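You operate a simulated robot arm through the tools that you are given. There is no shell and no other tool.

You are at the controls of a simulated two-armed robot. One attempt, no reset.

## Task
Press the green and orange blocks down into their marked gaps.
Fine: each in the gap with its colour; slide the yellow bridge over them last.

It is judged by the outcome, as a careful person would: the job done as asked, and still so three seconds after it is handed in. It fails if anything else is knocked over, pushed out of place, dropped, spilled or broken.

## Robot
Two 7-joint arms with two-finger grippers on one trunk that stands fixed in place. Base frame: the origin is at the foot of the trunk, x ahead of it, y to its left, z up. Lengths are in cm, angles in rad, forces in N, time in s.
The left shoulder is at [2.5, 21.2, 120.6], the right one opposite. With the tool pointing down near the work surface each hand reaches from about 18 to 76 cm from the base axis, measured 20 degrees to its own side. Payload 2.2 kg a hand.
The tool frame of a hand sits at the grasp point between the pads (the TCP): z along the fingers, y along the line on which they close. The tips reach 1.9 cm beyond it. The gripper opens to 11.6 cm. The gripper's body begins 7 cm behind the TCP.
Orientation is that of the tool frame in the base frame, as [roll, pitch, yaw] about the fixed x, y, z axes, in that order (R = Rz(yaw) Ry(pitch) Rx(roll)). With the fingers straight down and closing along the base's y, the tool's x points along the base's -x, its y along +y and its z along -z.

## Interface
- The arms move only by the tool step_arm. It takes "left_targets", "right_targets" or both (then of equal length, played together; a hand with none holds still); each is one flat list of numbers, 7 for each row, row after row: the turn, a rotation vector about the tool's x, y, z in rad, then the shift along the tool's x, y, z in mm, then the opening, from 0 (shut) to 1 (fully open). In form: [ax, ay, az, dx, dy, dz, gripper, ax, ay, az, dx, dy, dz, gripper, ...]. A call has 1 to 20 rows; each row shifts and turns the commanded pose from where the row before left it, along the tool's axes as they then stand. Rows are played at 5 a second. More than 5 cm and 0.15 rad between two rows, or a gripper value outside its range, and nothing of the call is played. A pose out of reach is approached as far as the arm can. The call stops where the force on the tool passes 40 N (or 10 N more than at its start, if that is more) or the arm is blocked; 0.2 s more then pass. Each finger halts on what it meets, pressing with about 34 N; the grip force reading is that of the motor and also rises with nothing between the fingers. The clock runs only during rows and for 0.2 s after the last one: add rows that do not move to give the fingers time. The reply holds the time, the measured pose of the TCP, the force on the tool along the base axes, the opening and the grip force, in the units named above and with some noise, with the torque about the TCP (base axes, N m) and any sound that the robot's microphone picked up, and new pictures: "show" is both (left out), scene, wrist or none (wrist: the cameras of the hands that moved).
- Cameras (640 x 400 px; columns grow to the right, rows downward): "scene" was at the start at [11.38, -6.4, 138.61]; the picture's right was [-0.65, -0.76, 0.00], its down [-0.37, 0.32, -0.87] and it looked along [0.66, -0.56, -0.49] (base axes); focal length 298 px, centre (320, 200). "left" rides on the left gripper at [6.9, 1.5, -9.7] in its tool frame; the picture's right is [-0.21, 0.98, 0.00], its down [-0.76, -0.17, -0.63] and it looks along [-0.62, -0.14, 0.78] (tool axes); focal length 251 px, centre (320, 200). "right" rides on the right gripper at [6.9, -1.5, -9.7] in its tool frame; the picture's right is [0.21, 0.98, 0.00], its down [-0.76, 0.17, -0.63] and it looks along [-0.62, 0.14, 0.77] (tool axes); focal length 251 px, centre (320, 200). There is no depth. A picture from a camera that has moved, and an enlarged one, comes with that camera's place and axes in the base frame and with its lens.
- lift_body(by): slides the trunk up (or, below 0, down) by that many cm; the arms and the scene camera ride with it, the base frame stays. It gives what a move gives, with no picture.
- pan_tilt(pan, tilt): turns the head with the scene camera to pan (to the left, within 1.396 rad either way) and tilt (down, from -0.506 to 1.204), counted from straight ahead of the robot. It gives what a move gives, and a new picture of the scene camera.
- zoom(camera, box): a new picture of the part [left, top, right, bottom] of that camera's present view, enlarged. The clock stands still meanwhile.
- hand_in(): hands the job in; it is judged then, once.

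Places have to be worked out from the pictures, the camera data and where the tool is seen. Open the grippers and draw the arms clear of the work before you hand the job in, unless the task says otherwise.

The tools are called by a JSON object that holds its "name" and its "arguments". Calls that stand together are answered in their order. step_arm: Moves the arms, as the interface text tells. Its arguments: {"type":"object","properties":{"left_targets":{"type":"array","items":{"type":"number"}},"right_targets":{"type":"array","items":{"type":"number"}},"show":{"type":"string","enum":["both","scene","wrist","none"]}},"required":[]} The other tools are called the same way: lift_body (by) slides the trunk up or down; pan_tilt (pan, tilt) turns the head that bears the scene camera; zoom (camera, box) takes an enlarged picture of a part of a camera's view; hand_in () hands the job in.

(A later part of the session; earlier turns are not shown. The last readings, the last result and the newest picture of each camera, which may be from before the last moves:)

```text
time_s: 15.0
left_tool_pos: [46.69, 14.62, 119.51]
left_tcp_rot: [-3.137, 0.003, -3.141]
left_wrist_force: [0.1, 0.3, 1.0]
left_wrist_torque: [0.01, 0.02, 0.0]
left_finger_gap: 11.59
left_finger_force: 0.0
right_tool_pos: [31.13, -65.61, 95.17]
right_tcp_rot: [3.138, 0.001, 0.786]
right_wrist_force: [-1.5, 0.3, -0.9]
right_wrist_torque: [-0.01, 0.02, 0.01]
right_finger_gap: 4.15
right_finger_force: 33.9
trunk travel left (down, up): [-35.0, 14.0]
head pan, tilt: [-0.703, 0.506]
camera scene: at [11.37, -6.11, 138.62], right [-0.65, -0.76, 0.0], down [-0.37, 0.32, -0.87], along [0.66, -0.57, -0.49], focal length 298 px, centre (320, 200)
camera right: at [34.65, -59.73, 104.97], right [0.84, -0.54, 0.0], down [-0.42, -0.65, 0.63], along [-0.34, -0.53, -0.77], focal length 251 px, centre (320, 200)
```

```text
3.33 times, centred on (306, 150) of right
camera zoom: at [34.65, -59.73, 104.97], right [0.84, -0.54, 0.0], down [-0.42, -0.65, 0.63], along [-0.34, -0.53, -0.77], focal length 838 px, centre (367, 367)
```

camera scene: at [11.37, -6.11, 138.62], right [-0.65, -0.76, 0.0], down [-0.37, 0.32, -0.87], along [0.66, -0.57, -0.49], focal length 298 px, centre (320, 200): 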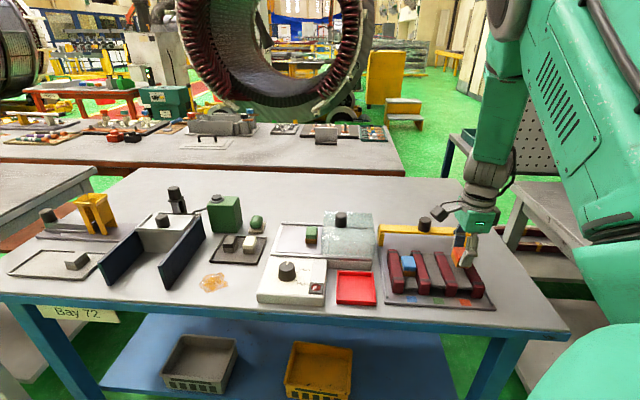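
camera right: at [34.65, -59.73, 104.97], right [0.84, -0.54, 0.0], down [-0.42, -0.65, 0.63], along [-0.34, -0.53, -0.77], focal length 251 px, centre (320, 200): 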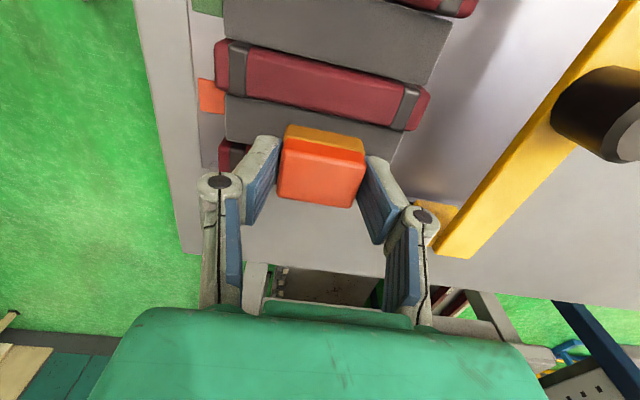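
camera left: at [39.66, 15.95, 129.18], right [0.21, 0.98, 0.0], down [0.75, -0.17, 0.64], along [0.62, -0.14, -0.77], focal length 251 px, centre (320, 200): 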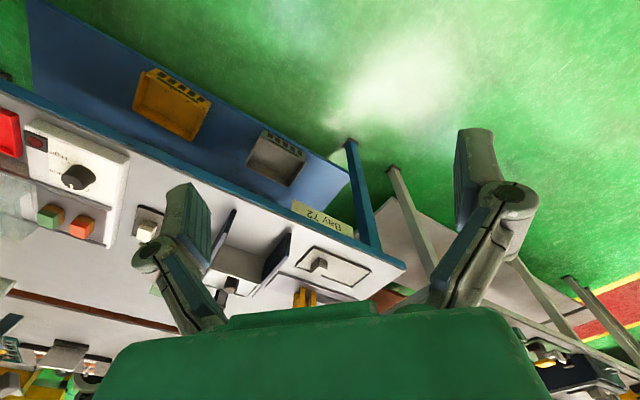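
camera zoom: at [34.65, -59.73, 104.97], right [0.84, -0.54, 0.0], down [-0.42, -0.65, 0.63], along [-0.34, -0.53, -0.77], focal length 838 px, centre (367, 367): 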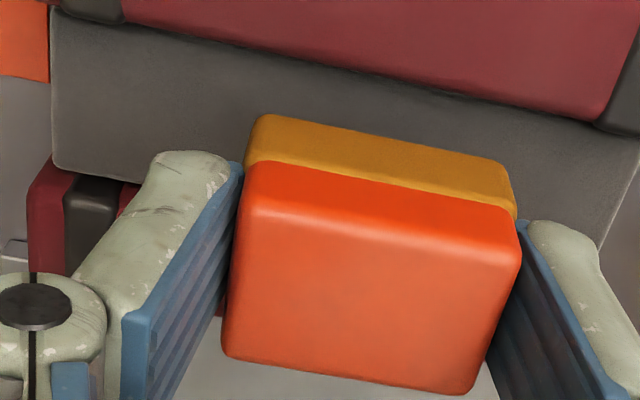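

Both cameras agree that the block is centred on the gap to about 0.1 cm. I'll lower it slowly to bar-top level and watch the force.

{"name": "step_arm", "arguments": {"right_targets": [0, 0, 0, 0, 0, 10, 0.2, 0, 0, 0, 0, 0, 6, 0.2, 0, 0, 0, 0, 0, 4, 0.2, 0, 0, 0, 0, 0, 3, 0.2, 0, 0, 0, 0, 0, 2, 0.2], "show": "both"}}

{"name": "zoom", "arguments": {"camera": "scene", "box": [440, 235, 504, 275]}}

{"name": "zoom", "arguments": {"camera": "right", "box": [210, 90, 402, 210]}}

```text
time_s: 16.2
left_tool_pos: [46.77, 14.15, 119.52]
left_tcp_rot: [3.141, 0.002, 3.142]
left_wrist_force: [0.3, -0.5, -1.0]
left_wrist_torque: [0.0, 0.01, 0.01]
left_finger_gap: 11.61
left_finger_force: 0.0
right_tool_pos: [31.35, -65.82, 92.5]
right_tcp_rot: [-3.141, -0.004, 0.785]
right_wrist_force: [4.0, 4.2, -1.0]
right_wrist_torque: [0.16, -0.26, -0.01]
right_finger_gap: 4.17
right_finger_force: 33.7
trunk travel left (down, up): [-35.0, 14.0]
head pan, tilt: [-0.703, 0.506]
camera scene: at [11.43, -6.31, 138.6], right [-0.65, -0.76, 0.0], down [-0.37, 0.32, -0.87], along [0.66, -0.56, -0.49], focal length 298 px, centre (320, 200)
camera right: at [34.72, -59.96, 102.33], right [0.84, -0.54, 0.0], down [-0.42, -0.65, 0.63], along [-0.34, -0.53, -0.78], focal length 251 px, centre (320, 200)
```

scene: 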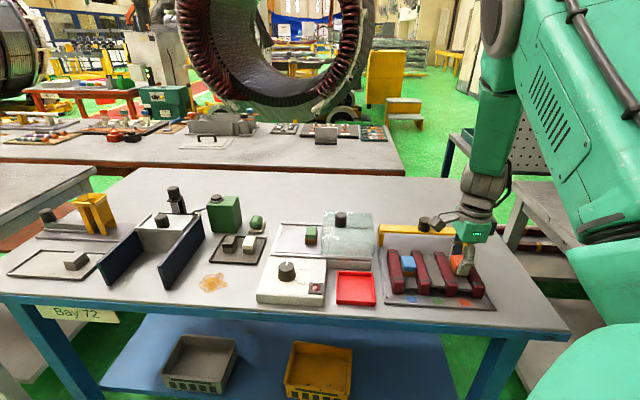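
right: 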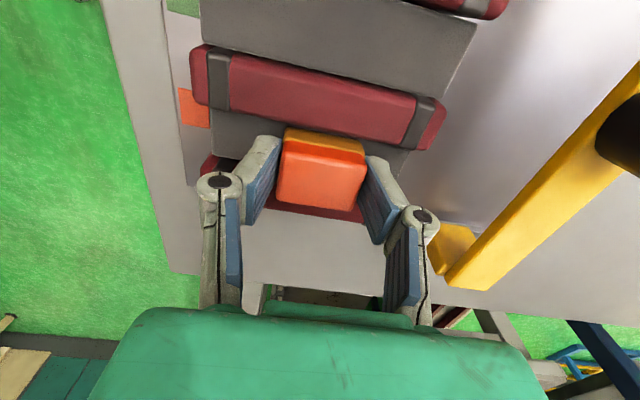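

```text
10.00 times, centred on (472, 255) of scene
camera zoom: at [11.43, -6.31, 138.6], right [-0.65, -0.76, 0.0], down [-0.37, 0.32, -0.87], along [0.66, -0.56, -0.49], focal length 2976 px, centre (-1200, -350)
```

zoom: 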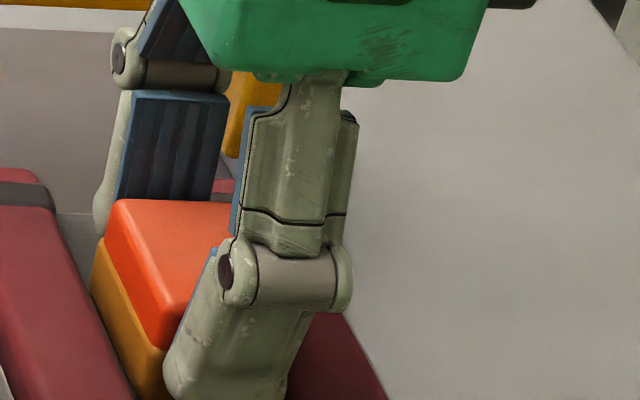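

```text
3.33 times, centred on (306, 150) of right
camera zoom: at [34.72, -59.96, 102.33], right [0.84, -0.54, 0.0], down [-0.42, -0.65, 0.63], along [-0.34, -0.53, -0.78], focal length 838 px, centre (367, 367)
```

zoom: 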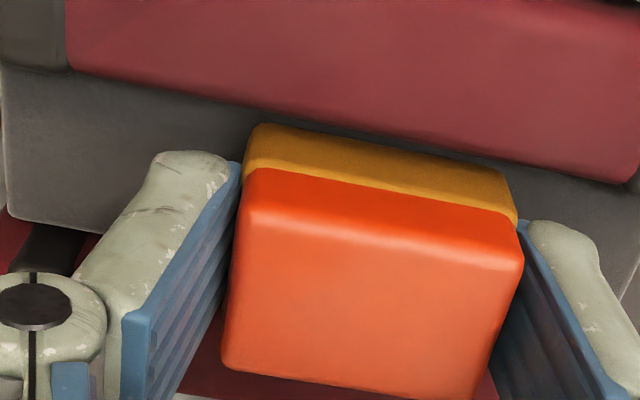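

There is a 5.8 N sideways push toward +x with almost no vertical load, so the block is already between the bars but rubbing on the −x bar. I'll shift +1 mm in x and continue down gently.

{"name": "step_arm", "arguments": {"right_targets": [0, 0, 0, 1, 0, 0, 0.2, 0, 0, 0, 0, 0, 2, 0.2, 0, 0, 0, 0, 0, 1, 0.2], "show": "none"}}

```text
time_s: 17.0
left_tool_pos: [46.61, 14.14, 119.5]
left_tcp_rot: [-3.139, 0.001, 3.141]
left_wrist_force: [-0.5, -0.1, 0.5]
left_wrist_torque: [-0.01, -0.02, -0.03]
left_finger_gap: 11.62
left_finger_force: 0.0
right_tool_pos: [31.14, -65.77, 92.43]
right_tcp_rot: [3.139, -0.001, 0.784]
right_wrist_force: [0.3, -0.1, 5.1]
right_wrist_torque: [-0.05, -0.19, 0.06]
right_finger_gap: 4.17
right_finger_force: 33.9
trunk travel left (down, up): [-35.0, 14.0]
head pan, tilt: [-0.703, 0.506]
```

The sideways force is gone and there is now 5 N vertically, so the block has met the slab. I'll keep pressing down in small steps.

{"name": "step_arm", "arguments": {"right_targets": [0, 0, 0, 0, 0, 2, 0.2, 0, 0, 0, 0, 0, 2, 0.2], "show": "none"}}

```text
time_s: 17.6
left_tool_pos: [46.68, 14.27, 119.56]
left_tcp_rot: [-3.14, 0.002, -3.14]
left_wrist_force: [0.3, -1.1, 0.0]
left_wrist_torque: [0.0, 0.0, 0.01]
left_finger_gap: 11.62
left_finger_force: 0.1
right_tool_pos: [31.17, -65.75, 91.89]
right_tcp_rot: [3.141, -0.001, 0.786]
right_wrist_force: [0.9, -0.5, 4.6]
right_wrist_torque: [-0.06, -0.15, -0.03]
right_finger_gap: 4.18
right_finger_force: 33.8
trunk travel left (down, up): [-35.0, 14.0]
head pan, tilt: [-0.703, 0.506]
```

The force stays near 5 N as it moves, so the slab is giving way under the block. I'll continue pressing in small steps.

{"name": "step_arm", "arguments": {"right_targets": [0, 0, 0, 0, 0, 2, 0.2, 0, 0, 0, 0, 0, 2, 0.2, 0, 0, 0, 0, 0, 2, 0.2], "show": "none"}}

```text
time_s: 18.4
left_tool_pos: [46.42, 14.55, 119.63]
left_tcp_rot: [-3.138, 0.004, 3.141]
left_wrist_force: [-0.4, 0.3, -0.2]
left_wrist_torque: [0.04, 0.0, 0.0]
left_finger_gap: 11.61
left_finger_force: 0.1
right_tool_pos: [31.13, -65.73, 91.56]
right_tcp_rot: [3.132, 0.0, 0.785]
right_wrist_force: [-1.9, -8.0, 29.9]
right_wrist_torque: [0.1, -0.23, -0.02]
right_finger_gap: 4.21
right_finger_force: 34.6
trunk travel left (down, up): [-35.0, 14.0]
head pan, tilt: [-0.703, 0.506]
```

Force jumped to 30 N, so it may have bottomed out. I'll look from both cameras before deciding whether to push further.

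{"name": "zoom", "arguments": {"camera": "scene", "box": [385, 235, 497, 305]}}

{"name": "zoom", "arguments": {"camera": "right", "box": [180, 60, 440, 222]}}

```text
5.71 times, centred on (441, 270) of scene
camera zoom: at [11.05, -5.92, 138.69], right [-0.65, -0.76, 0.0], down [-0.37, 0.31, -0.87], along [0.67, -0.57, -0.49], focal length 1701 px, centre (-371, -200)
```

zoom: 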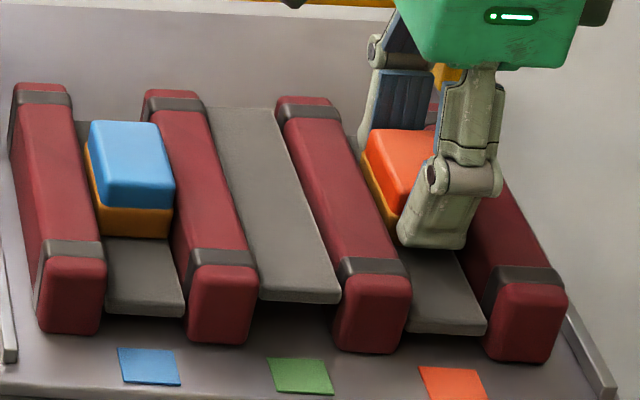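

```text
2.46 times, centred on (310, 141) of right
camera zoom: at [34.68, -59.81, 101.41], right [0.84, -0.54, 0.01], down [-0.42, -0.65, 0.63], along [-0.34, -0.54, -0.77], focal length 619 px, centre (345, 345)
```

zoom: 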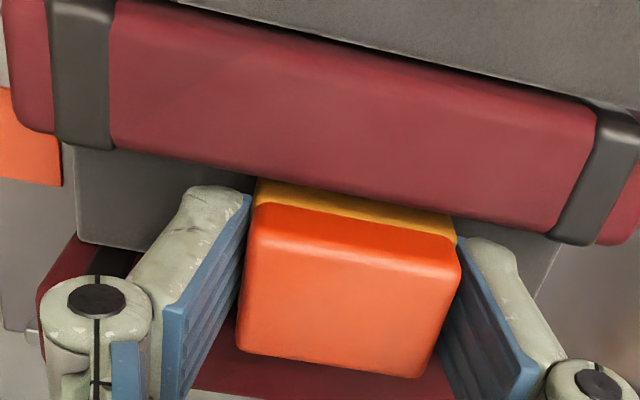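

Slab 3's front edge now sits level with slab 1, on the same line under the perspective, so the orange block is fully down. I'll open the fingers a little along the gap and see whether it stays down.

{"name": "step_arm", "arguments": {"right_targets": [0, 0, 0, 0, 0, 0, 0.5, 0, 0, 0, 0, 0, 0, 0.5, 0, 0, 0, 0, 0, 0, 0.5], "show": "wrist"}}

{"name": "zoom", "arguments": {"camera": "scene", "box": [385, 235, 497, 305]}}

```text
time_s: 19.2
left_tool_pos: [46.64, 14.43, 119.34]
left_tcp_rot: [-3.138, 0.003, 3.141]
left_wrist_force: [0.3, 0.4, 0.1]
left_wrist_torque: [0.02, 0.01, 0.03]
left_finger_gap: 11.59
left_finger_force: 0.1
right_tool_pos: [31.14, -65.6, 91.42]
right_tcp_rot: [3.14, 0.001, 0.787]
right_wrist_force: [0.3, 0.3, -0.6]
right_wrist_torque: [-0.02, -0.01, -0.01]
right_finger_gap: 5.81
right_finger_force: 0.1
trunk travel left (down, up): [-35.0, 14.0]
head pan, tilt: [-0.703, 0.506]
camera right: at [34.79, -59.66, 101.22], right [0.84, -0.54, 0.0], down [-0.42, -0.65, 0.63], along [-0.34, -0.53, -0.77], focal length 251 px, centre (320, 200)
```

right: 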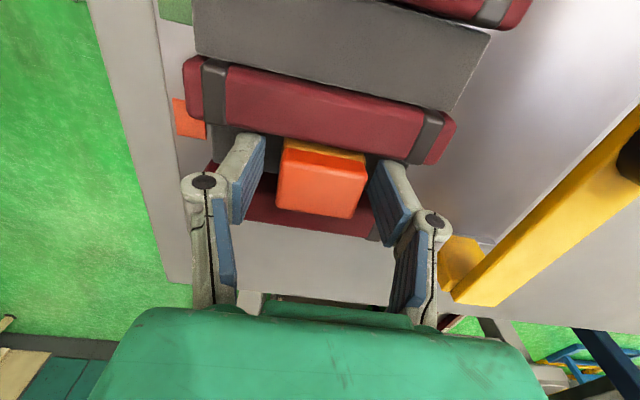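

```text
5.71 times, centred on (441, 270) of scene
camera zoom: at [11.41, -6.1, 138.61], right [-0.65, -0.76, 0.0], down [-0.37, 0.31, -0.87], along [0.66, -0.57, -0.49], focal length 1701 px, centre (-371, -200)
```

zoom: 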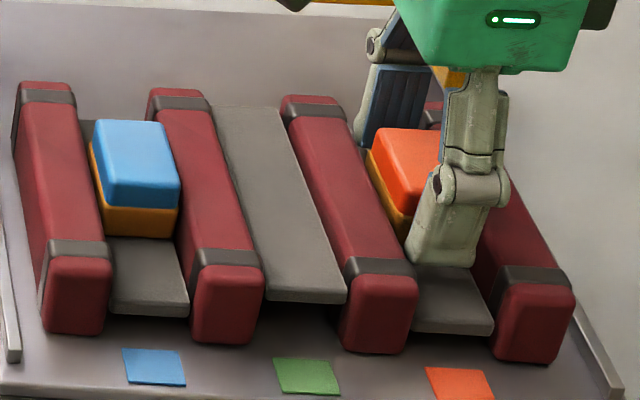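

The slab and the orange block stayed down after release. I'll retract straight up and re-check the result.

{"name": "step_arm", "arguments": {"right_targets": [0, 0, 0, 0, 0, -15, 0.5, 0, 0, 0, 0, 0, -40, 0.5, 0, 0, 0, 0, 0, -45, 0.5, 0, 0, 0, 0, 0, -45, 0.5, 0, 0, 0, 0, 0, 0, 0.5], "show": "wrist"}}

{"name": "zoom", "arguments": {"camera": "scene", "box": [385, 235, 497, 305]}}

{"name": "zoom", "arguments": {"camera": "right", "box": [245, 40, 405, 140]}}

```text
time_s: 20.4
left_tool_pos: [46.74, 13.95, 119.59]
left_tcp_rot: [3.14, 0.002, -3.141]
left_wrist_force: [-0.2, -0.9, 1.0]
left_wrist_torque: [-0.01, -0.03, 0.0]
left_finger_gap: 11.59
left_finger_force: 0.1
right_tool_pos: [31.21, -66.11, 105.67]
right_tcp_rot: [-3.141, -0.002, 0.783]
right_wrist_force: [0.1, -0.6, -0.4]
right_wrist_torque: [0.01, -0.01, 0.0]
right_finger_gap: 5.8
right_finger_force: 0.0
trunk travel left (down, up): [-35.0, 14.0]
head pan, tilt: [-0.703, 0.506]
camera right: at [34.79, -60.27, 115.56], right [0.84, -0.54, 0.0], down [-0.42, -0.65, 0.63], along [-0.34, -0.53, -0.78], focal length 251 px, centre (320, 200)
```

right: 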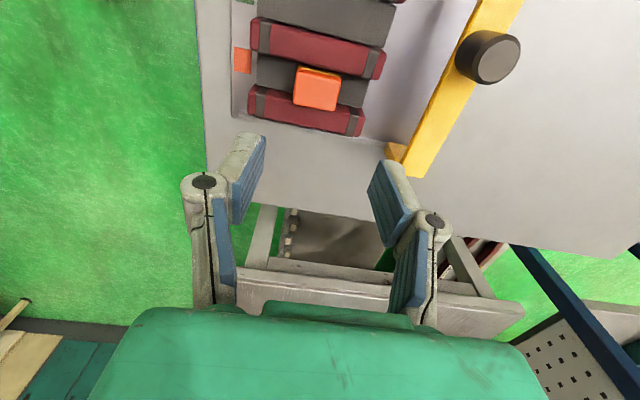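

```text
5.71 times, centred on (441, 270) of scene
camera zoom: at [11.4, -6.38, 138.6], right [-0.65, -0.76, 0.0], down [-0.37, 0.32, -0.87], along [0.66, -0.56, -0.49], focal length 1701 px, centre (-371, -200)
```

zoom: 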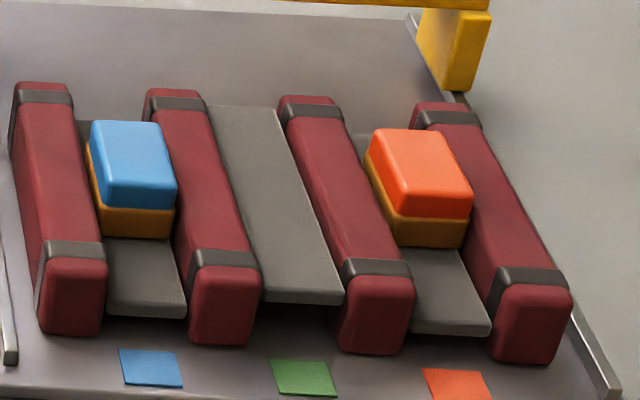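

```text
4.00 times, centred on (325, 90) of right
camera zoom: at [34.79, -60.27, 115.56], right [0.84, -0.54, 0.0], down [-0.42, -0.65, 0.63], along [-0.34, -0.53, -0.78], focal length 1006 px, centre (300, 640)
```

zoom: 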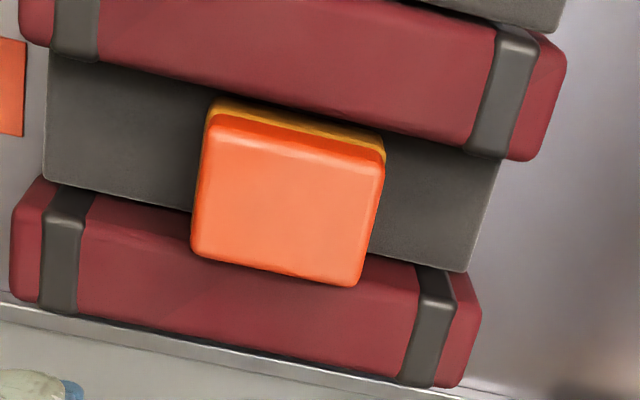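

Orange is seated level with blue and in the same row. Next I'll go back over to the green block, which lies about 5.5 cm in −x from where orange stood.

{"name": "step_arm", "arguments": {"right_targets": [0, 0, 0, 44.9, 11.1, 0, 0.6, 0, 0, 0, 44.9, 11.1, 0, 0.6, 0, 0, 0, 44.9, 11.1, 0, 0.6, 0, 0, 0, 44.9, 11.1, 0, 0.6, 0, 0, 0, 44.9, 11.1, 0, 0.6, 0, 0, 0, 44.9, 11.1, 0, 0.6, 0, 0, 0, 44.9, 11.1, 0, 0.6, 0, 0, 0, 44.9, 11.1, 0, 0.6, 0, 0, 0, 0, 0, 0, 0.6], "show": "both"}}

{"name": "zoom", "arguments": {"camera": "right", "box": [240, 40, 400, 140]}}

```text
time_s: 22.4
left_tool_pos: [46.55, 13.81, 119.61]
left_tcp_rot: [3.139, 0.004, 3.141]
left_wrist_force: [-0.3, -0.9, -0.1]
left_wrist_torque: [0.02, 0.01, -0.01]
left_finger_gap: 11.61
left_finger_force: 0.0
right_tool_pos: [62.78, -46.93, 105.82]
right_tcp_rot: [3.141, -0.003, 0.784]
right_wrist_force: [-0.3, -0.2, 0.5]
right_wrist_torque: [0.0, -0.01, 0.03]
right_finger_gap: 6.95
right_finger_force: 0.1
trunk travel left (down, up): [-35.0, 14.0]
head pan, tilt: [-0.703, 0.506]
camera scene: at [11.44, -6.6, 138.6], right [-0.65, -0.76, 0.0], down [-0.37, 0.32, -0.87], along [0.66, -0.56, -0.49], focal length 298 px, centre (320, 200)
camera right: at [66.38, -41.13, 115.66], right [0.84, -0.54, 0.0], down [-0.42, -0.65, 0.63], along [-0.34, -0.53, -0.78], focal length 251 px, centre (320, 200)
```

scene: 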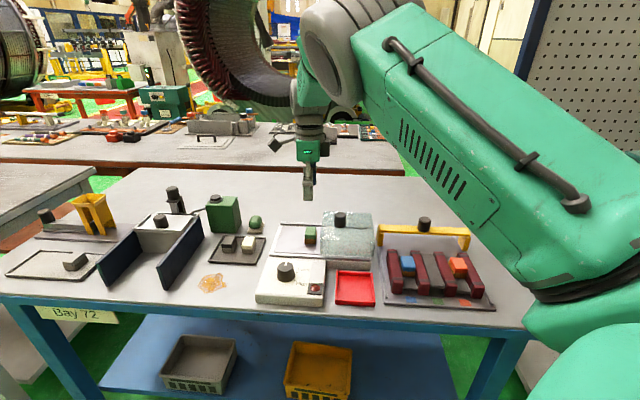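
right: 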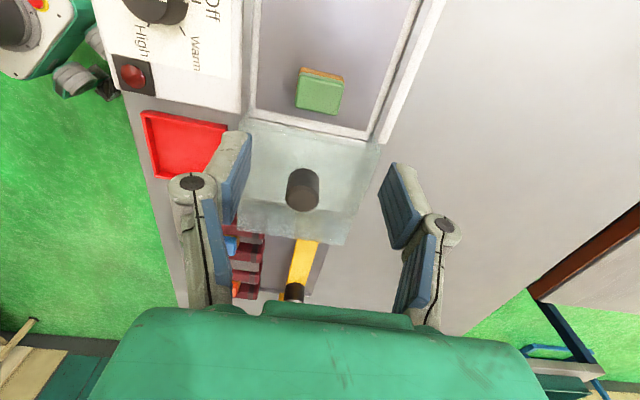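

```text
4.00 times, centred on (320, 90) of right
camera zoom: at [66.38, -41.13, 115.66], right [0.84, -0.54, 0.0], down [-0.42, -0.65, 0.63], along [-0.34, -0.53, -0.78], focal length 1006 px, centre (320, 640)
```

zoom: 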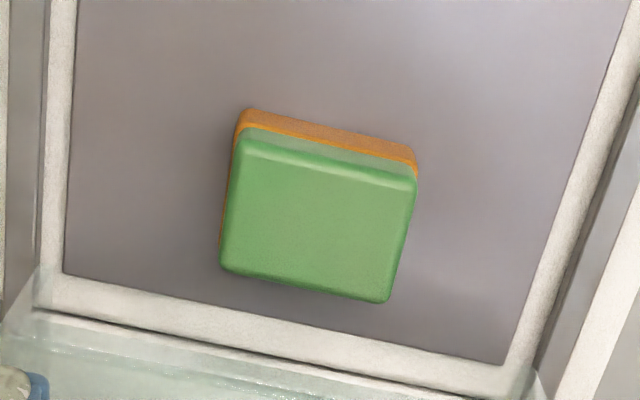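

The green block is centred under the tool to within 0.1 cm, and the glass wall is about 3.2 cm off to −x, clear of the 2.2 cm fingers. I'll descend most of the way and check clearance.

{"name": "step_arm", "arguments": {"right_targets": [0, 0, 0, 0, -0.8, 40, 0.6, 0, 0, 0, 0, 0, 40, 0.6, 0, 0, 0, 0, 0, 12, 0.6, 0, 0, 0, 0, 0, 0, 0.6], "show": "both"}}

{"name": "zoom", "arguments": {"camera": "scene", "box": [270, 195, 366, 255]}}

{"name": "zoom", "arguments": {"camera": "right", "box": [200, 90, 440, 240]}}

```text
time_s: 23.4
left_tool_pos: [46.69, 14.25, 119.58]
left_tcp_rot: [-3.141, 0.002, 3.141]
left_wrist_force: [0.0, -0.5, 0.6]
left_wrist_torque: [-0.01, -0.01, -0.03]
left_finger_gap: 11.59
left_finger_force: 0.0
right_tool_pos: [62.84, -46.51, 96.7]
right_tcp_rot: [3.139, -0.003, 0.786]
right_wrist_force: [0.3, 0.4, 0.9]
right_wrist_torque: [0.01, -0.02, 0.0]
right_finger_gap: 6.95
right_finger_force: 0.0
trunk travel left (down, up): [-35.0, 14.0]
head pan, tilt: [-0.703, 0.506]
camera scene: at [11.54, -6.37, 138.6], right [-0.65, -0.76, 0.0], down [-0.37, 0.32, -0.87], along [0.66, -0.56, -0.49], focal length 298 px, centre (320, 200)
camera right: at [66.36, -40.68, 106.51], right [0.84, -0.54, 0.0], down [-0.42, -0.65, 0.63], along [-0.34, -0.53, -0.78], focal length 251 px, centre (320, 200)
```

scene: 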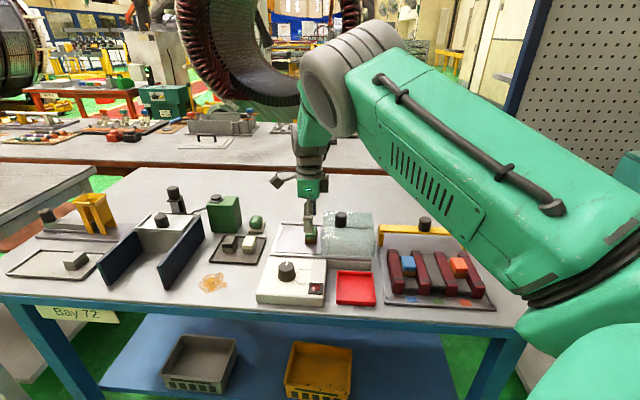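
right: 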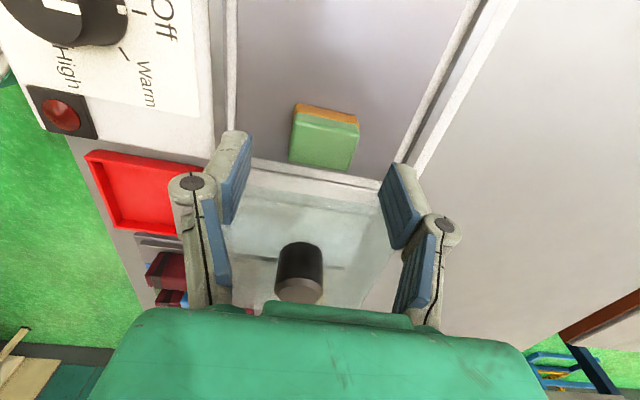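

```text
6.67 times, centred on (318, 225) of scene
camera zoom: at [11.54, -6.37, 138.6], right [-0.65, -0.76, 0.0], down [-0.37, 0.32, -0.87], along [0.66, -0.56, -0.49], focal length 1984 px, centre (333, 33)
```

zoom: 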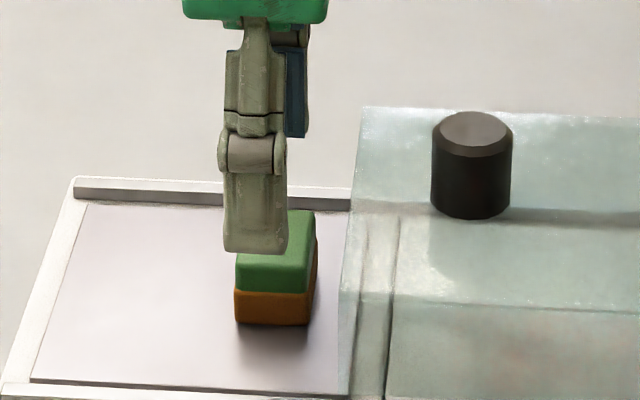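

```text
2.67 times, centred on (320, 165) of right
camera zoom: at [66.36, -40.68, 106.51], right [0.84, -0.54, 0.0], down [-0.42, -0.65, 0.63], along [-0.34, -0.53, -0.78], focal length 670 px, centre (320, 293)
```

zoom: 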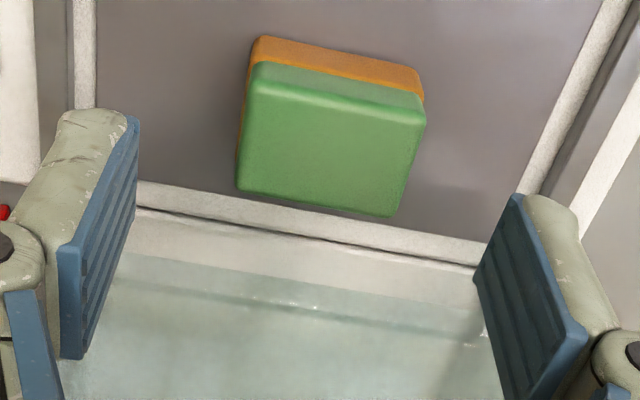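

The fingers clear both the glass wall and the block. I'll nudge −1 mm in x and +1.5 mm in y and go down the last 4 cm.

{"name": "step_arm", "arguments": {"right_targets": [0, 0, 0, -1, 1.5, 20, 0.6, 0, 0, 0, 0, 0, 12, 0.6, 0, 0, 0, 0, 0, 8, 0.6, 0, 0, 0, 0, 0, 0, 0.6], "show": "wrist"}}

{"name": "zoom", "arguments": {"camera": "right", "box": [200, 100, 440, 250]}}

{"name": "zoom", "arguments": {"camera": "scene", "box": [280, 205, 360, 255]}}

```text
time_s: 24.4
left_tool_pos: [46.55, 14.31, 119.56]
left_tcp_rot: [-3.14, 0.002, -3.141]
left_wrist_force: [-1.4, 0.0, 0.0]
left_wrist_torque: [-0.01, 0.04, -0.01]
left_finger_gap: 11.61
left_finger_force: 0.1
right_tool_pos: [62.81, -46.7, 92.69]
right_tcp_rot: [3.139, 0.0, 0.785]
right_wrist_force: [0.0, -0.1, 0.1]
right_wrist_torque: [0.02, -0.02, -0.01]
right_finger_gap: 6.94
right_finger_force: 0.0
trunk travel left (down, up): [-35.0, 14.0]
head pan, tilt: [-0.703, 0.506]
camera right: at [66.46, -40.79, 102.47], right [0.84, -0.54, 0.0], down [-0.42, -0.65, 0.63], along [-0.34, -0.53, -0.77], focal length 251 px, centre (320, 200)
```

right: 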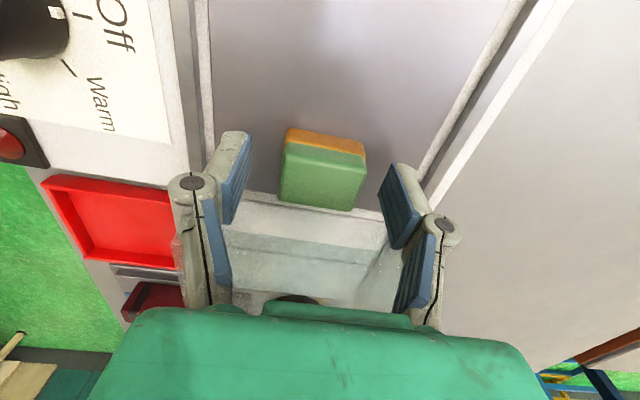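

```text
2.67 times, centred on (320, 175) of right
camera zoom: at [66.46, -40.79, 102.47], right [0.84, -0.54, 0.0], down [-0.42, -0.65, 0.63], along [-0.34, -0.53, -0.77], focal length 670 px, centre (320, 267)
```

zoom: 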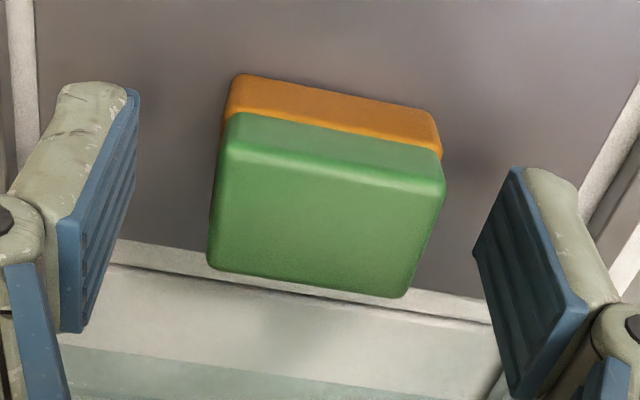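

```text
8.00 times, centred on (320, 230) of scene
camera zoom: at [11.54, -6.18, 138.6], right [-0.65, -0.76, 0.0], down [-0.37, 0.32, -0.87], along [0.66, -0.57, -0.49], focal length 2381 px, centre (320, -40)
```

zoom: 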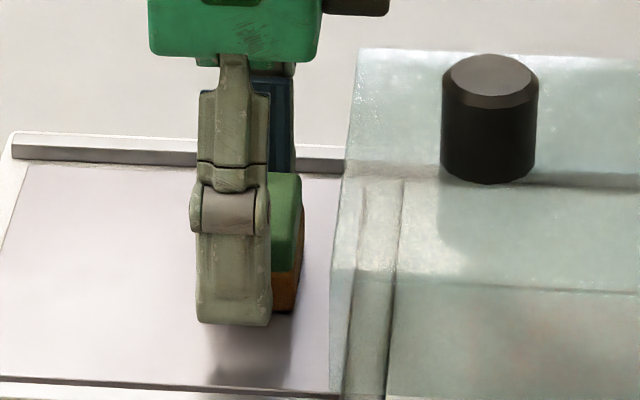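

The green block sits evenly between the pads, so I'll close on it and lift.

{"name": "step_arm", "arguments": {"right_targets": [0, 0, 0, 0, 0, 0, 0.4, 0, 0, 0, 0, 0, 0, 0.2, 0, 0, 0, 0, 0, 0, 0.2, 0, 0, 0, 0, 0, 0, 0.2, 0, 0, 0, 0, 0, -10, 0.2, 0, 0, 0, 0, 0, -40, 0.2, 0, 0, 0, 0, 0, -45, 0.2, 0, 0, 0, 0, 0, -45, 0.2, 0, 0, 0, 0, 0, 0, 0.2], "show": "both"}}

{"name": "zoom", "arguments": {"camera": "right", "box": [264, 115, 376, 215]}}

```text
time_s: 26.4
left_tool_pos: [46.78, 14.15, 119.45]
left_tcp_rot: [3.141, 0.0, -3.141]
left_wrist_force: [-1.1, 0.2, -0.5]
left_wrist_torque: [0.03, -0.03, 0.01]
left_finger_gap: 11.61
left_finger_force: 0.0
right_tool_pos: [62.97, -46.75, 106.63]
right_tcp_rot: [3.14, 0.0, 0.786]
right_wrist_force: [-0.4, 0.2, -1.4]
right_wrist_torque: [0.02, -0.01, -0.01]
right_finger_gap: 4.14
right_finger_force: 34.2
trunk travel left (down, up): [-35.0, 14.0]
head pan, tilt: [-0.703, 0.506]
camera scene: at [11.56, -6.2, 138.6], right [-0.65, -0.76, 0.0], down [-0.37, 0.32, -0.87], along [0.66, -0.57, -0.49], focal length 298 px, centre (320, 200)
camera right: at [66.56, -40.97, 116.44], right [0.84, -0.54, 0.0], down [-0.42, -0.65, 0.63], along [-0.34, -0.53, -0.77], focal length 251 px, centre (320, 200)
```

scene: 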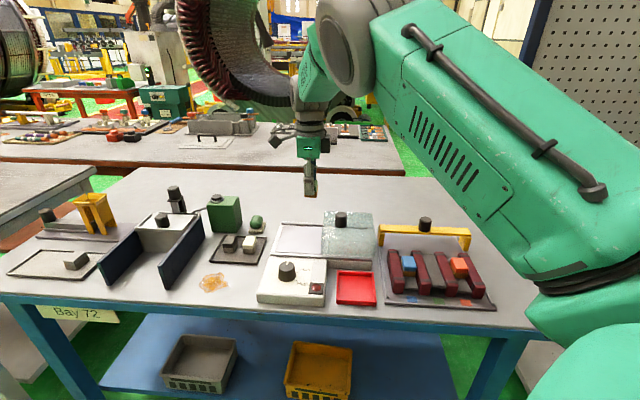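
right: 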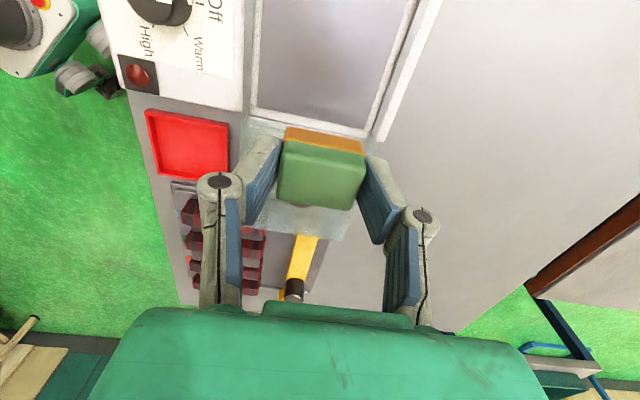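

```text
4.00 times, centred on (320, 165) of right
camera zoom: at [66.56, -40.97, 116.44], right [0.84, -0.54, 0.0], down [-0.42, -0.65, 0.63], along [-0.34, -0.53, -0.77], focal length 1006 px, centre (320, 340)
```

zoom: 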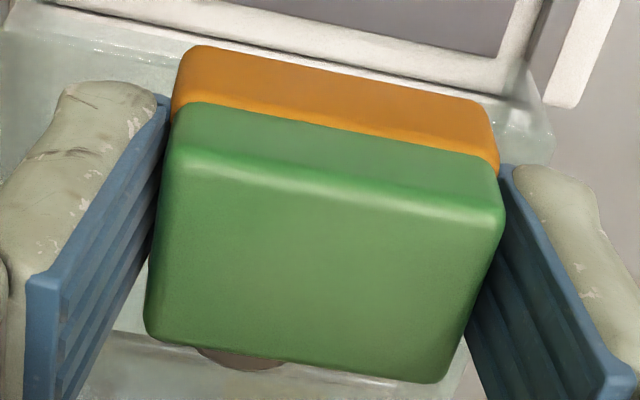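

The green block is held the same way as orange was, about 0.09 cm further to −x. I'll carry it to above the green gap, one 5.7 cm pitch over from the orange position.

{"name": "step_arm", "arguments": {"right_targets": [0, 0, 0, -42.9, -12.8, 0, 0.2, 0, 0, 0, -42.9, -12.8, 0, 0.2, 0, 0, 0, -42.9, -12.8, 0, 0.2, 0, 0, 0, -42.9, -12.8, 0, 0.2, 0, 0, 0, -42.9, -12.8, 0, 0.2, 0, 0, 0, -42.9, -12.8, 0, 0.2, 0, 0, 0, -42.9, -12.7, 0, 0.2, 0, 0, 0, 0, 0, 0, 0.2], "show": "both"}}

{"name": "zoom", "arguments": {"camera": "right", "box": [245, 40, 405, 140]}}

```text
time_s: 28.2
left_tool_pos: [46.78, 14.24, 119.46]
left_tcp_rot: [3.141, 0.0, -3.14]
left_wrist_force: [0.3, 0.3, -0.5]
left_wrist_torque: [-0.01, 0.0, 0.02]
left_finger_gap: 11.61
left_finger_force: 0.1
right_tool_pos: [35.27, -61.71, 106.51]
right_tcp_rot: [3.139, 0.001, 0.785]
right_wrist_force: [-0.2, -0.7, -1.0]
right_wrist_torque: [-0.01, -0.01, -0.03]
right_finger_gap: 4.19
right_finger_force: 34.3
trunk travel left (down, up): [-35.0, 14.0]
head pan, tilt: [-0.703, 0.506]
camera scene: at [11.45, -6.43, 138.59], right [-0.65, -0.76, 0.0], down [-0.37, 0.32, -0.87], along [0.66, -0.56, -0.49], focal length 298 px, centre (320, 200)
camera right: at [38.84, -55.91, 116.41], right [0.84, -0.54, 0.0], down [-0.42, -0.65, 0.63], along [-0.34, -0.53, -0.77], focal length 251 px, centre (320, 200)
```

scene: 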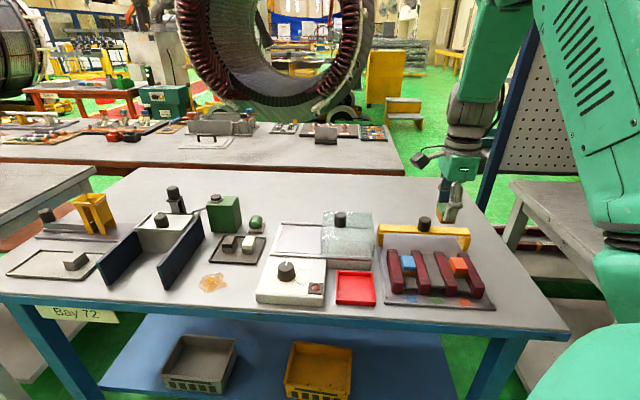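
right: 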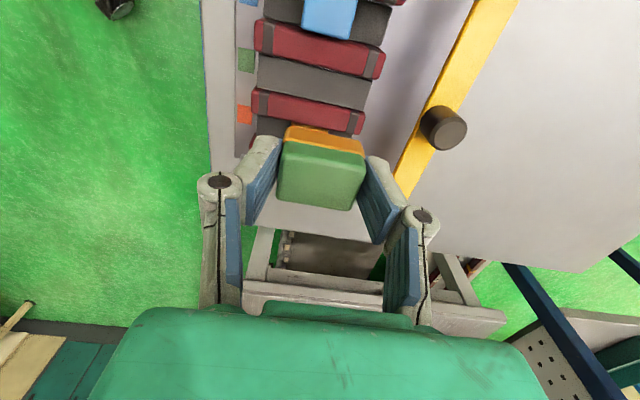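

```text
4.00 times, centred on (325, 90) of right
camera zoom: at [38.84, -55.91, 116.41], right [0.84, -0.54, 0.0], down [-0.42, -0.65, 0.63], along [-0.34, -0.53, -0.77], focal length 1006 px, centre (300, 640)
```

zoom: 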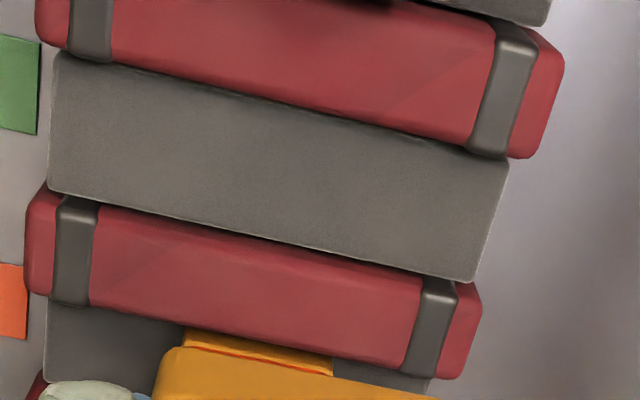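

The green gap shows the same offsets as orange did, within 0.08 cm. I'll nudge +0.5 mm in x and descend to just above the bars.

{"name": "step_arm", "arguments": {"right_targets": [0, 0, 0, 0.5, 0, 25, 0.2, 0, 0, 0, 0, 0, 45, 0.2, 0, 0, 0, 0, 0, 45, 0.2, 0, 0, 0, 0, 0, 0, 0.2], "show": "wrist"}}

{"name": "zoom", "arguments": {"camera": "right", "box": [210, 90, 402, 210]}}

{"name": "zoom", "arguments": {"camera": "scene", "box": [385, 225, 497, 295]}}

```text
time_s: 29.2
left_tool_pos: [46.51, 14.29, 119.43]
left_tcp_rot: [-3.141, 0.003, -3.141]
left_wrist_force: [0.0, 0.5, -0.5]
left_wrist_torque: [0.0, -0.04, 0.02]
left_finger_gap: 11.62
left_finger_force: 0.0
right_tool_pos: [35.32, -61.62, 95.15]
right_tcp_rot: [3.138, -0.002, 0.785]
right_wrist_force: [0.9, 0.0, 0.1]
right_wrist_torque: [-0.03, -0.01, -0.04]
right_finger_gap: 4.18
right_finger_force: 34.0
trunk travel left (down, up): [-35.0, 14.0]
head pan, tilt: [-0.703, 0.506]
camera right: at [38.79, -55.73, 104.97], right [0.84, -0.54, 0.0], down [-0.42, -0.65, 0.63], along [-0.34, -0.53, -0.78], focal length 251 px, centre (320, 200)
```

right: 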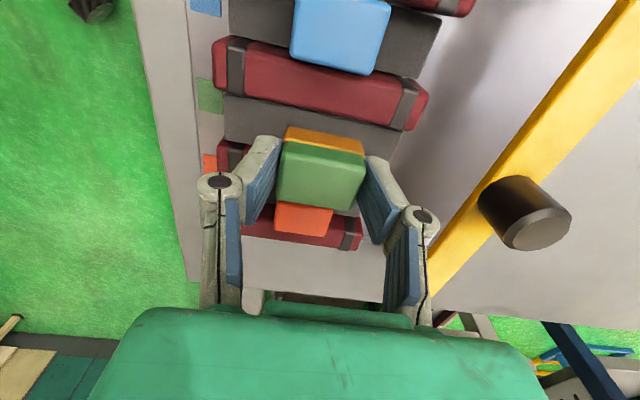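

```text
3.33 times, centred on (306, 150) of right
camera zoom: at [38.79, -55.73, 104.97], right [0.84, -0.54, 0.0], down [-0.42, -0.65, 0.63], along [-0.34, -0.53, -0.78], focal length 838 px, centre (367, 367)
```

zoom: 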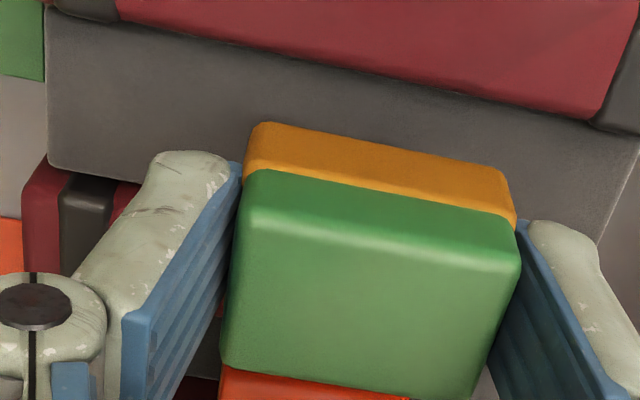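

```text
5.71 times, centred on (441, 260) of scene
camera zoom: at [11.33, -6.51, 138.61], right [-0.65, -0.76, 0.0], down [-0.37, 0.32, -0.87], along [0.66, -0.56, -0.49], focal length 1701 px, centre (-371, -143)
```

zoom: 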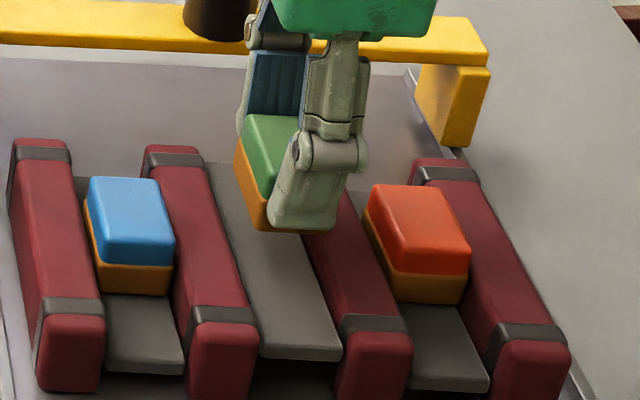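

The wrist view shows the green block about 1 mm further from the +x bar than orange was at this stage. I'll check it from the scene camera in close-up before correcting.

{"name": "zoom", "arguments": {"camera": "scene", "box": [411, 238, 475, 278]}}

{"name": "zoom", "arguments": {"camera": "right", "box": [200, 60, 440, 210]}}

```text
10.00 times, centred on (443, 258) of scene
camera zoom: at [11.33, -6.51, 138.61], right [-0.65, -0.76, 0.0], down [-0.37, 0.32, -0.87], along [0.66, -0.56, -0.49], focal length 2976 px, centre (-910, -380)
```

zoom: 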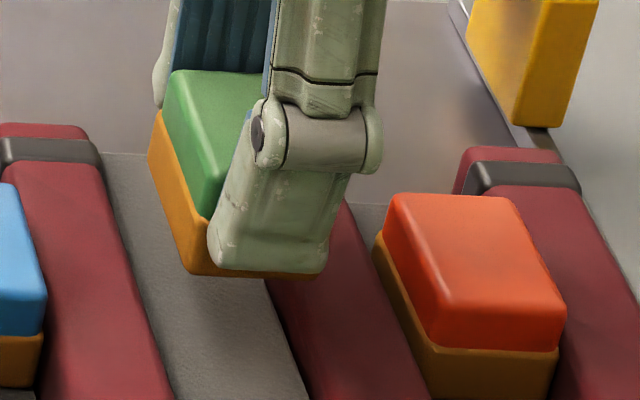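

```text
2.67 times, centred on (320, 135) of right
camera zoom: at [38.79, -55.73, 104.97], right [0.84, -0.54, 0.0], down [-0.42, -0.65, 0.63], along [-0.34, -0.53, -0.78], focal length 670 px, centre (320, 373)
```

zoom: 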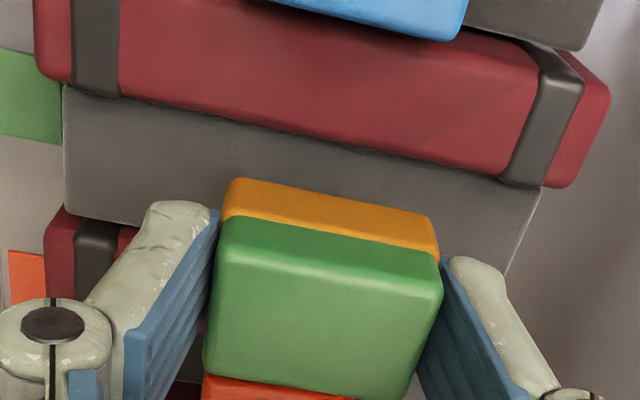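

The scene view also puts the block 0.15–0.2 cm toward −x of the slab centre. I'll shift +2.2 mm in x and lower slowly to bar level, watching side forces.

{"name": "step_arm", "arguments": {"right_targets": [0, 0, 0, 2.2, 0, 10, 0.2, 0, 0, 0, 0, 0, 6, 0.2, 0, 0, 0, 0, 0, 4, 0.2, 0, 0, 0, 0, 0, 3, 0.2, 0, 0, 0, 0, 0, 2, 0.2], "show": "wrist"}}

{"name": "zoom", "arguments": {"camera": "right", "box": [210, 90, 402, 210]}}

```text
time_s: 30.4
left_tool_pos: [46.66, 14.21, 119.51]
left_tcp_rot: [-3.14, 0.002, -3.141]
left_wrist_force: [0.0, -0.9, -0.1]
left_wrist_torque: [0.02, 0.0, 0.01]
left_finger_gap: 11.59
left_finger_force: 0.0
right_tool_pos: [35.45, -61.3, 92.72]
right_tcp_rot: [3.14, -0.001, 0.786]
right_wrist_force: [0.3, 1.7, 5.0]
right_wrist_torque: [-0.02, -0.05, -0.03]
right_finger_gap: 4.16
right_finger_force: 33.7
trunk travel left (down, up): [-35.0, 14.0]
head pan, tilt: [-0.703, 0.506]
camera right: at [39.02, -55.53, 102.5], right [0.84, -0.54, 0.0], down [-0.42, -0.65, 0.63], along [-0.34, -0.53, -0.78], focal length 251 px, centre (320, 200)
```

right: 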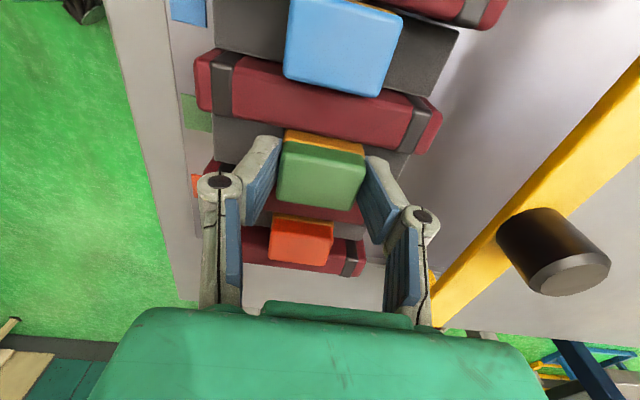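

```text
3.33 times, centred on (306, 150) of right
camera zoom: at [39.02, -55.53, 102.5], right [0.84, -0.54, 0.0], down [-0.42, -0.65, 0.63], along [-0.34, -0.53, -0.78], focal length 838 px, centre (367, 367)
```

zoom: 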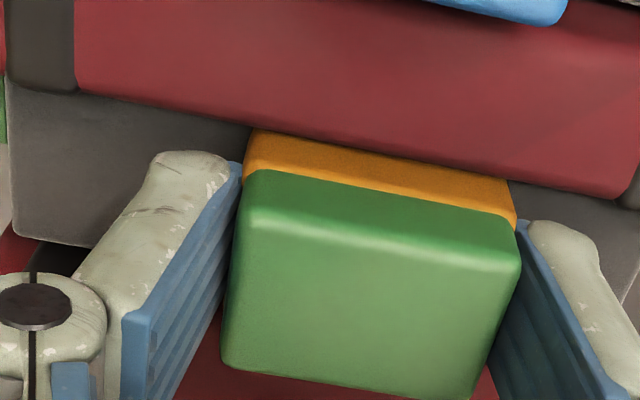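

Side forces are near zero with about 5 N vertical, the same signature as orange meeting its slab. I'll press on in small steps.

{"name": "step_arm", "arguments": {"right_targets": [0, 0, 0, 0, 0, 2, 0.2, 0, 0, 0, 0, 0, 2, 0.2], "show": "none"}}

```text
time_s: 31.0
left_tool_pos: [46.67, 14.28, 119.39]
left_tcp_rot: [-3.138, 0.0, 3.141]
left_wrist_force: [0.0, 0.9, 0.3]
left_wrist_torque: [0.0, 0.05, 0.01]
left_finger_gap: 11.62
left_finger_force: 0.0
right_tool_pos: [35.38, -61.44, 92.21]
right_tcp_rot: [3.139, -0.004, 0.785]
right_wrist_force: [0.7, 1.5, 4.5]
right_wrist_torque: [0.03, 0.01, -0.02]
right_finger_gap: 4.19
right_finger_force: 33.8
trunk travel left (down, up): [-35.0, 14.0]
head pan, tilt: [-0.703, 0.506]
```

Steady at about 4.5 N while moving, so the slab is going down with the block. I'll keep pressing.

{"name": "step_arm", "arguments": {"right_targets": [0, 0, 0, 0, 0, 2, 0.2, 0, 0, 0, 0, 0, 2, 0.2, 0, 0, 0, 0, 0, 2, 0.2], "show": "none"}}

```text
time_s: 31.8
left_tool_pos: [46.59, 14.44, 119.66]
left_tcp_rot: [-3.14, 0.004, 3.14]
left_wrist_force: [0.5, 0.3, -0.2]
left_wrist_torque: [0.03, 0.0, 0.02]
left_finger_gap: 11.61
left_finger_force: 0.1
right_tool_pos: [35.56, -61.57, 91.84]
right_tcp_rot: [3.136, 0.001, 0.786]
right_wrist_force: [-1.1, 0.5, 16.8]
right_wrist_torque: [0.14, 0.2, -0.02]
right_finger_gap: 4.17
right_finger_force: 34.2
trunk travel left (down, up): [-35.0, 14.0]
head pan, tilt: [-0.703, 0.506]
```

Force is starting to build at 17 N, about 3 mm above where orange ended. I'll press another 3 mm in 1.5 mm steps.

{"name": "step_arm", "arguments": {"right_targets": [0, 0, 0, 0, 0, 1.5, 0.2, 0, 0, 0, 0, 0, 1.5, 0.2], "show": "wrist"}}

{"name": "zoom", "arguments": {"camera": "scene", "box": [385, 235, 497, 305]}}

```text
time_s: 32.4
left_tool_pos: [46.58, 14.4, 119.57]
left_tcp_rot: [-3.138, 0.002, -3.141]
left_wrist_force: [-0.4, 0.5, -0.3]
left_wrist_torque: [0.01, 0.01, 0.01]
left_finger_gap: 11.58
left_finger_force: 0.1
right_tool_pos: [35.41, -61.42, 91.59]
right_tcp_rot: [3.131, 0.0, 0.784]
right_wrist_force: [-0.2, -6.6, 31.5]
right_wrist_torque: [-0.14, 0.0, -0.02]
right_finger_gap: 4.22
right_finger_force: 34.1
trunk travel left (down, up): [-35.0, 14.0]
head pan, tilt: [-0.703, 0.506]
camera right: at [38.98, -55.5, 101.39], right [0.84, -0.54, 0.01], down [-0.42, -0.65, 0.63], along [-0.34, -0.54, -0.77], focal length 251 px, centre (320, 200)
```

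right: 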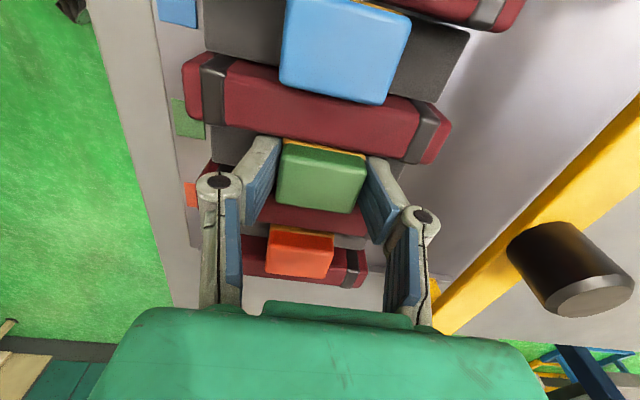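

```text
5.71 times, centred on (441, 270) of scene
camera zoom: at [11.08, -5.87, 138.69], right [-0.65, -0.76, 0.0], down [-0.37, 0.31, -0.87], along [0.67, -0.57, -0.49], focal length 1701 px, centre (-371, -200)
```

zoom: 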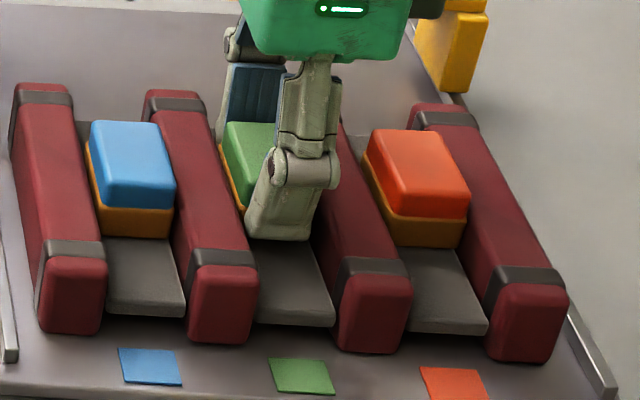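

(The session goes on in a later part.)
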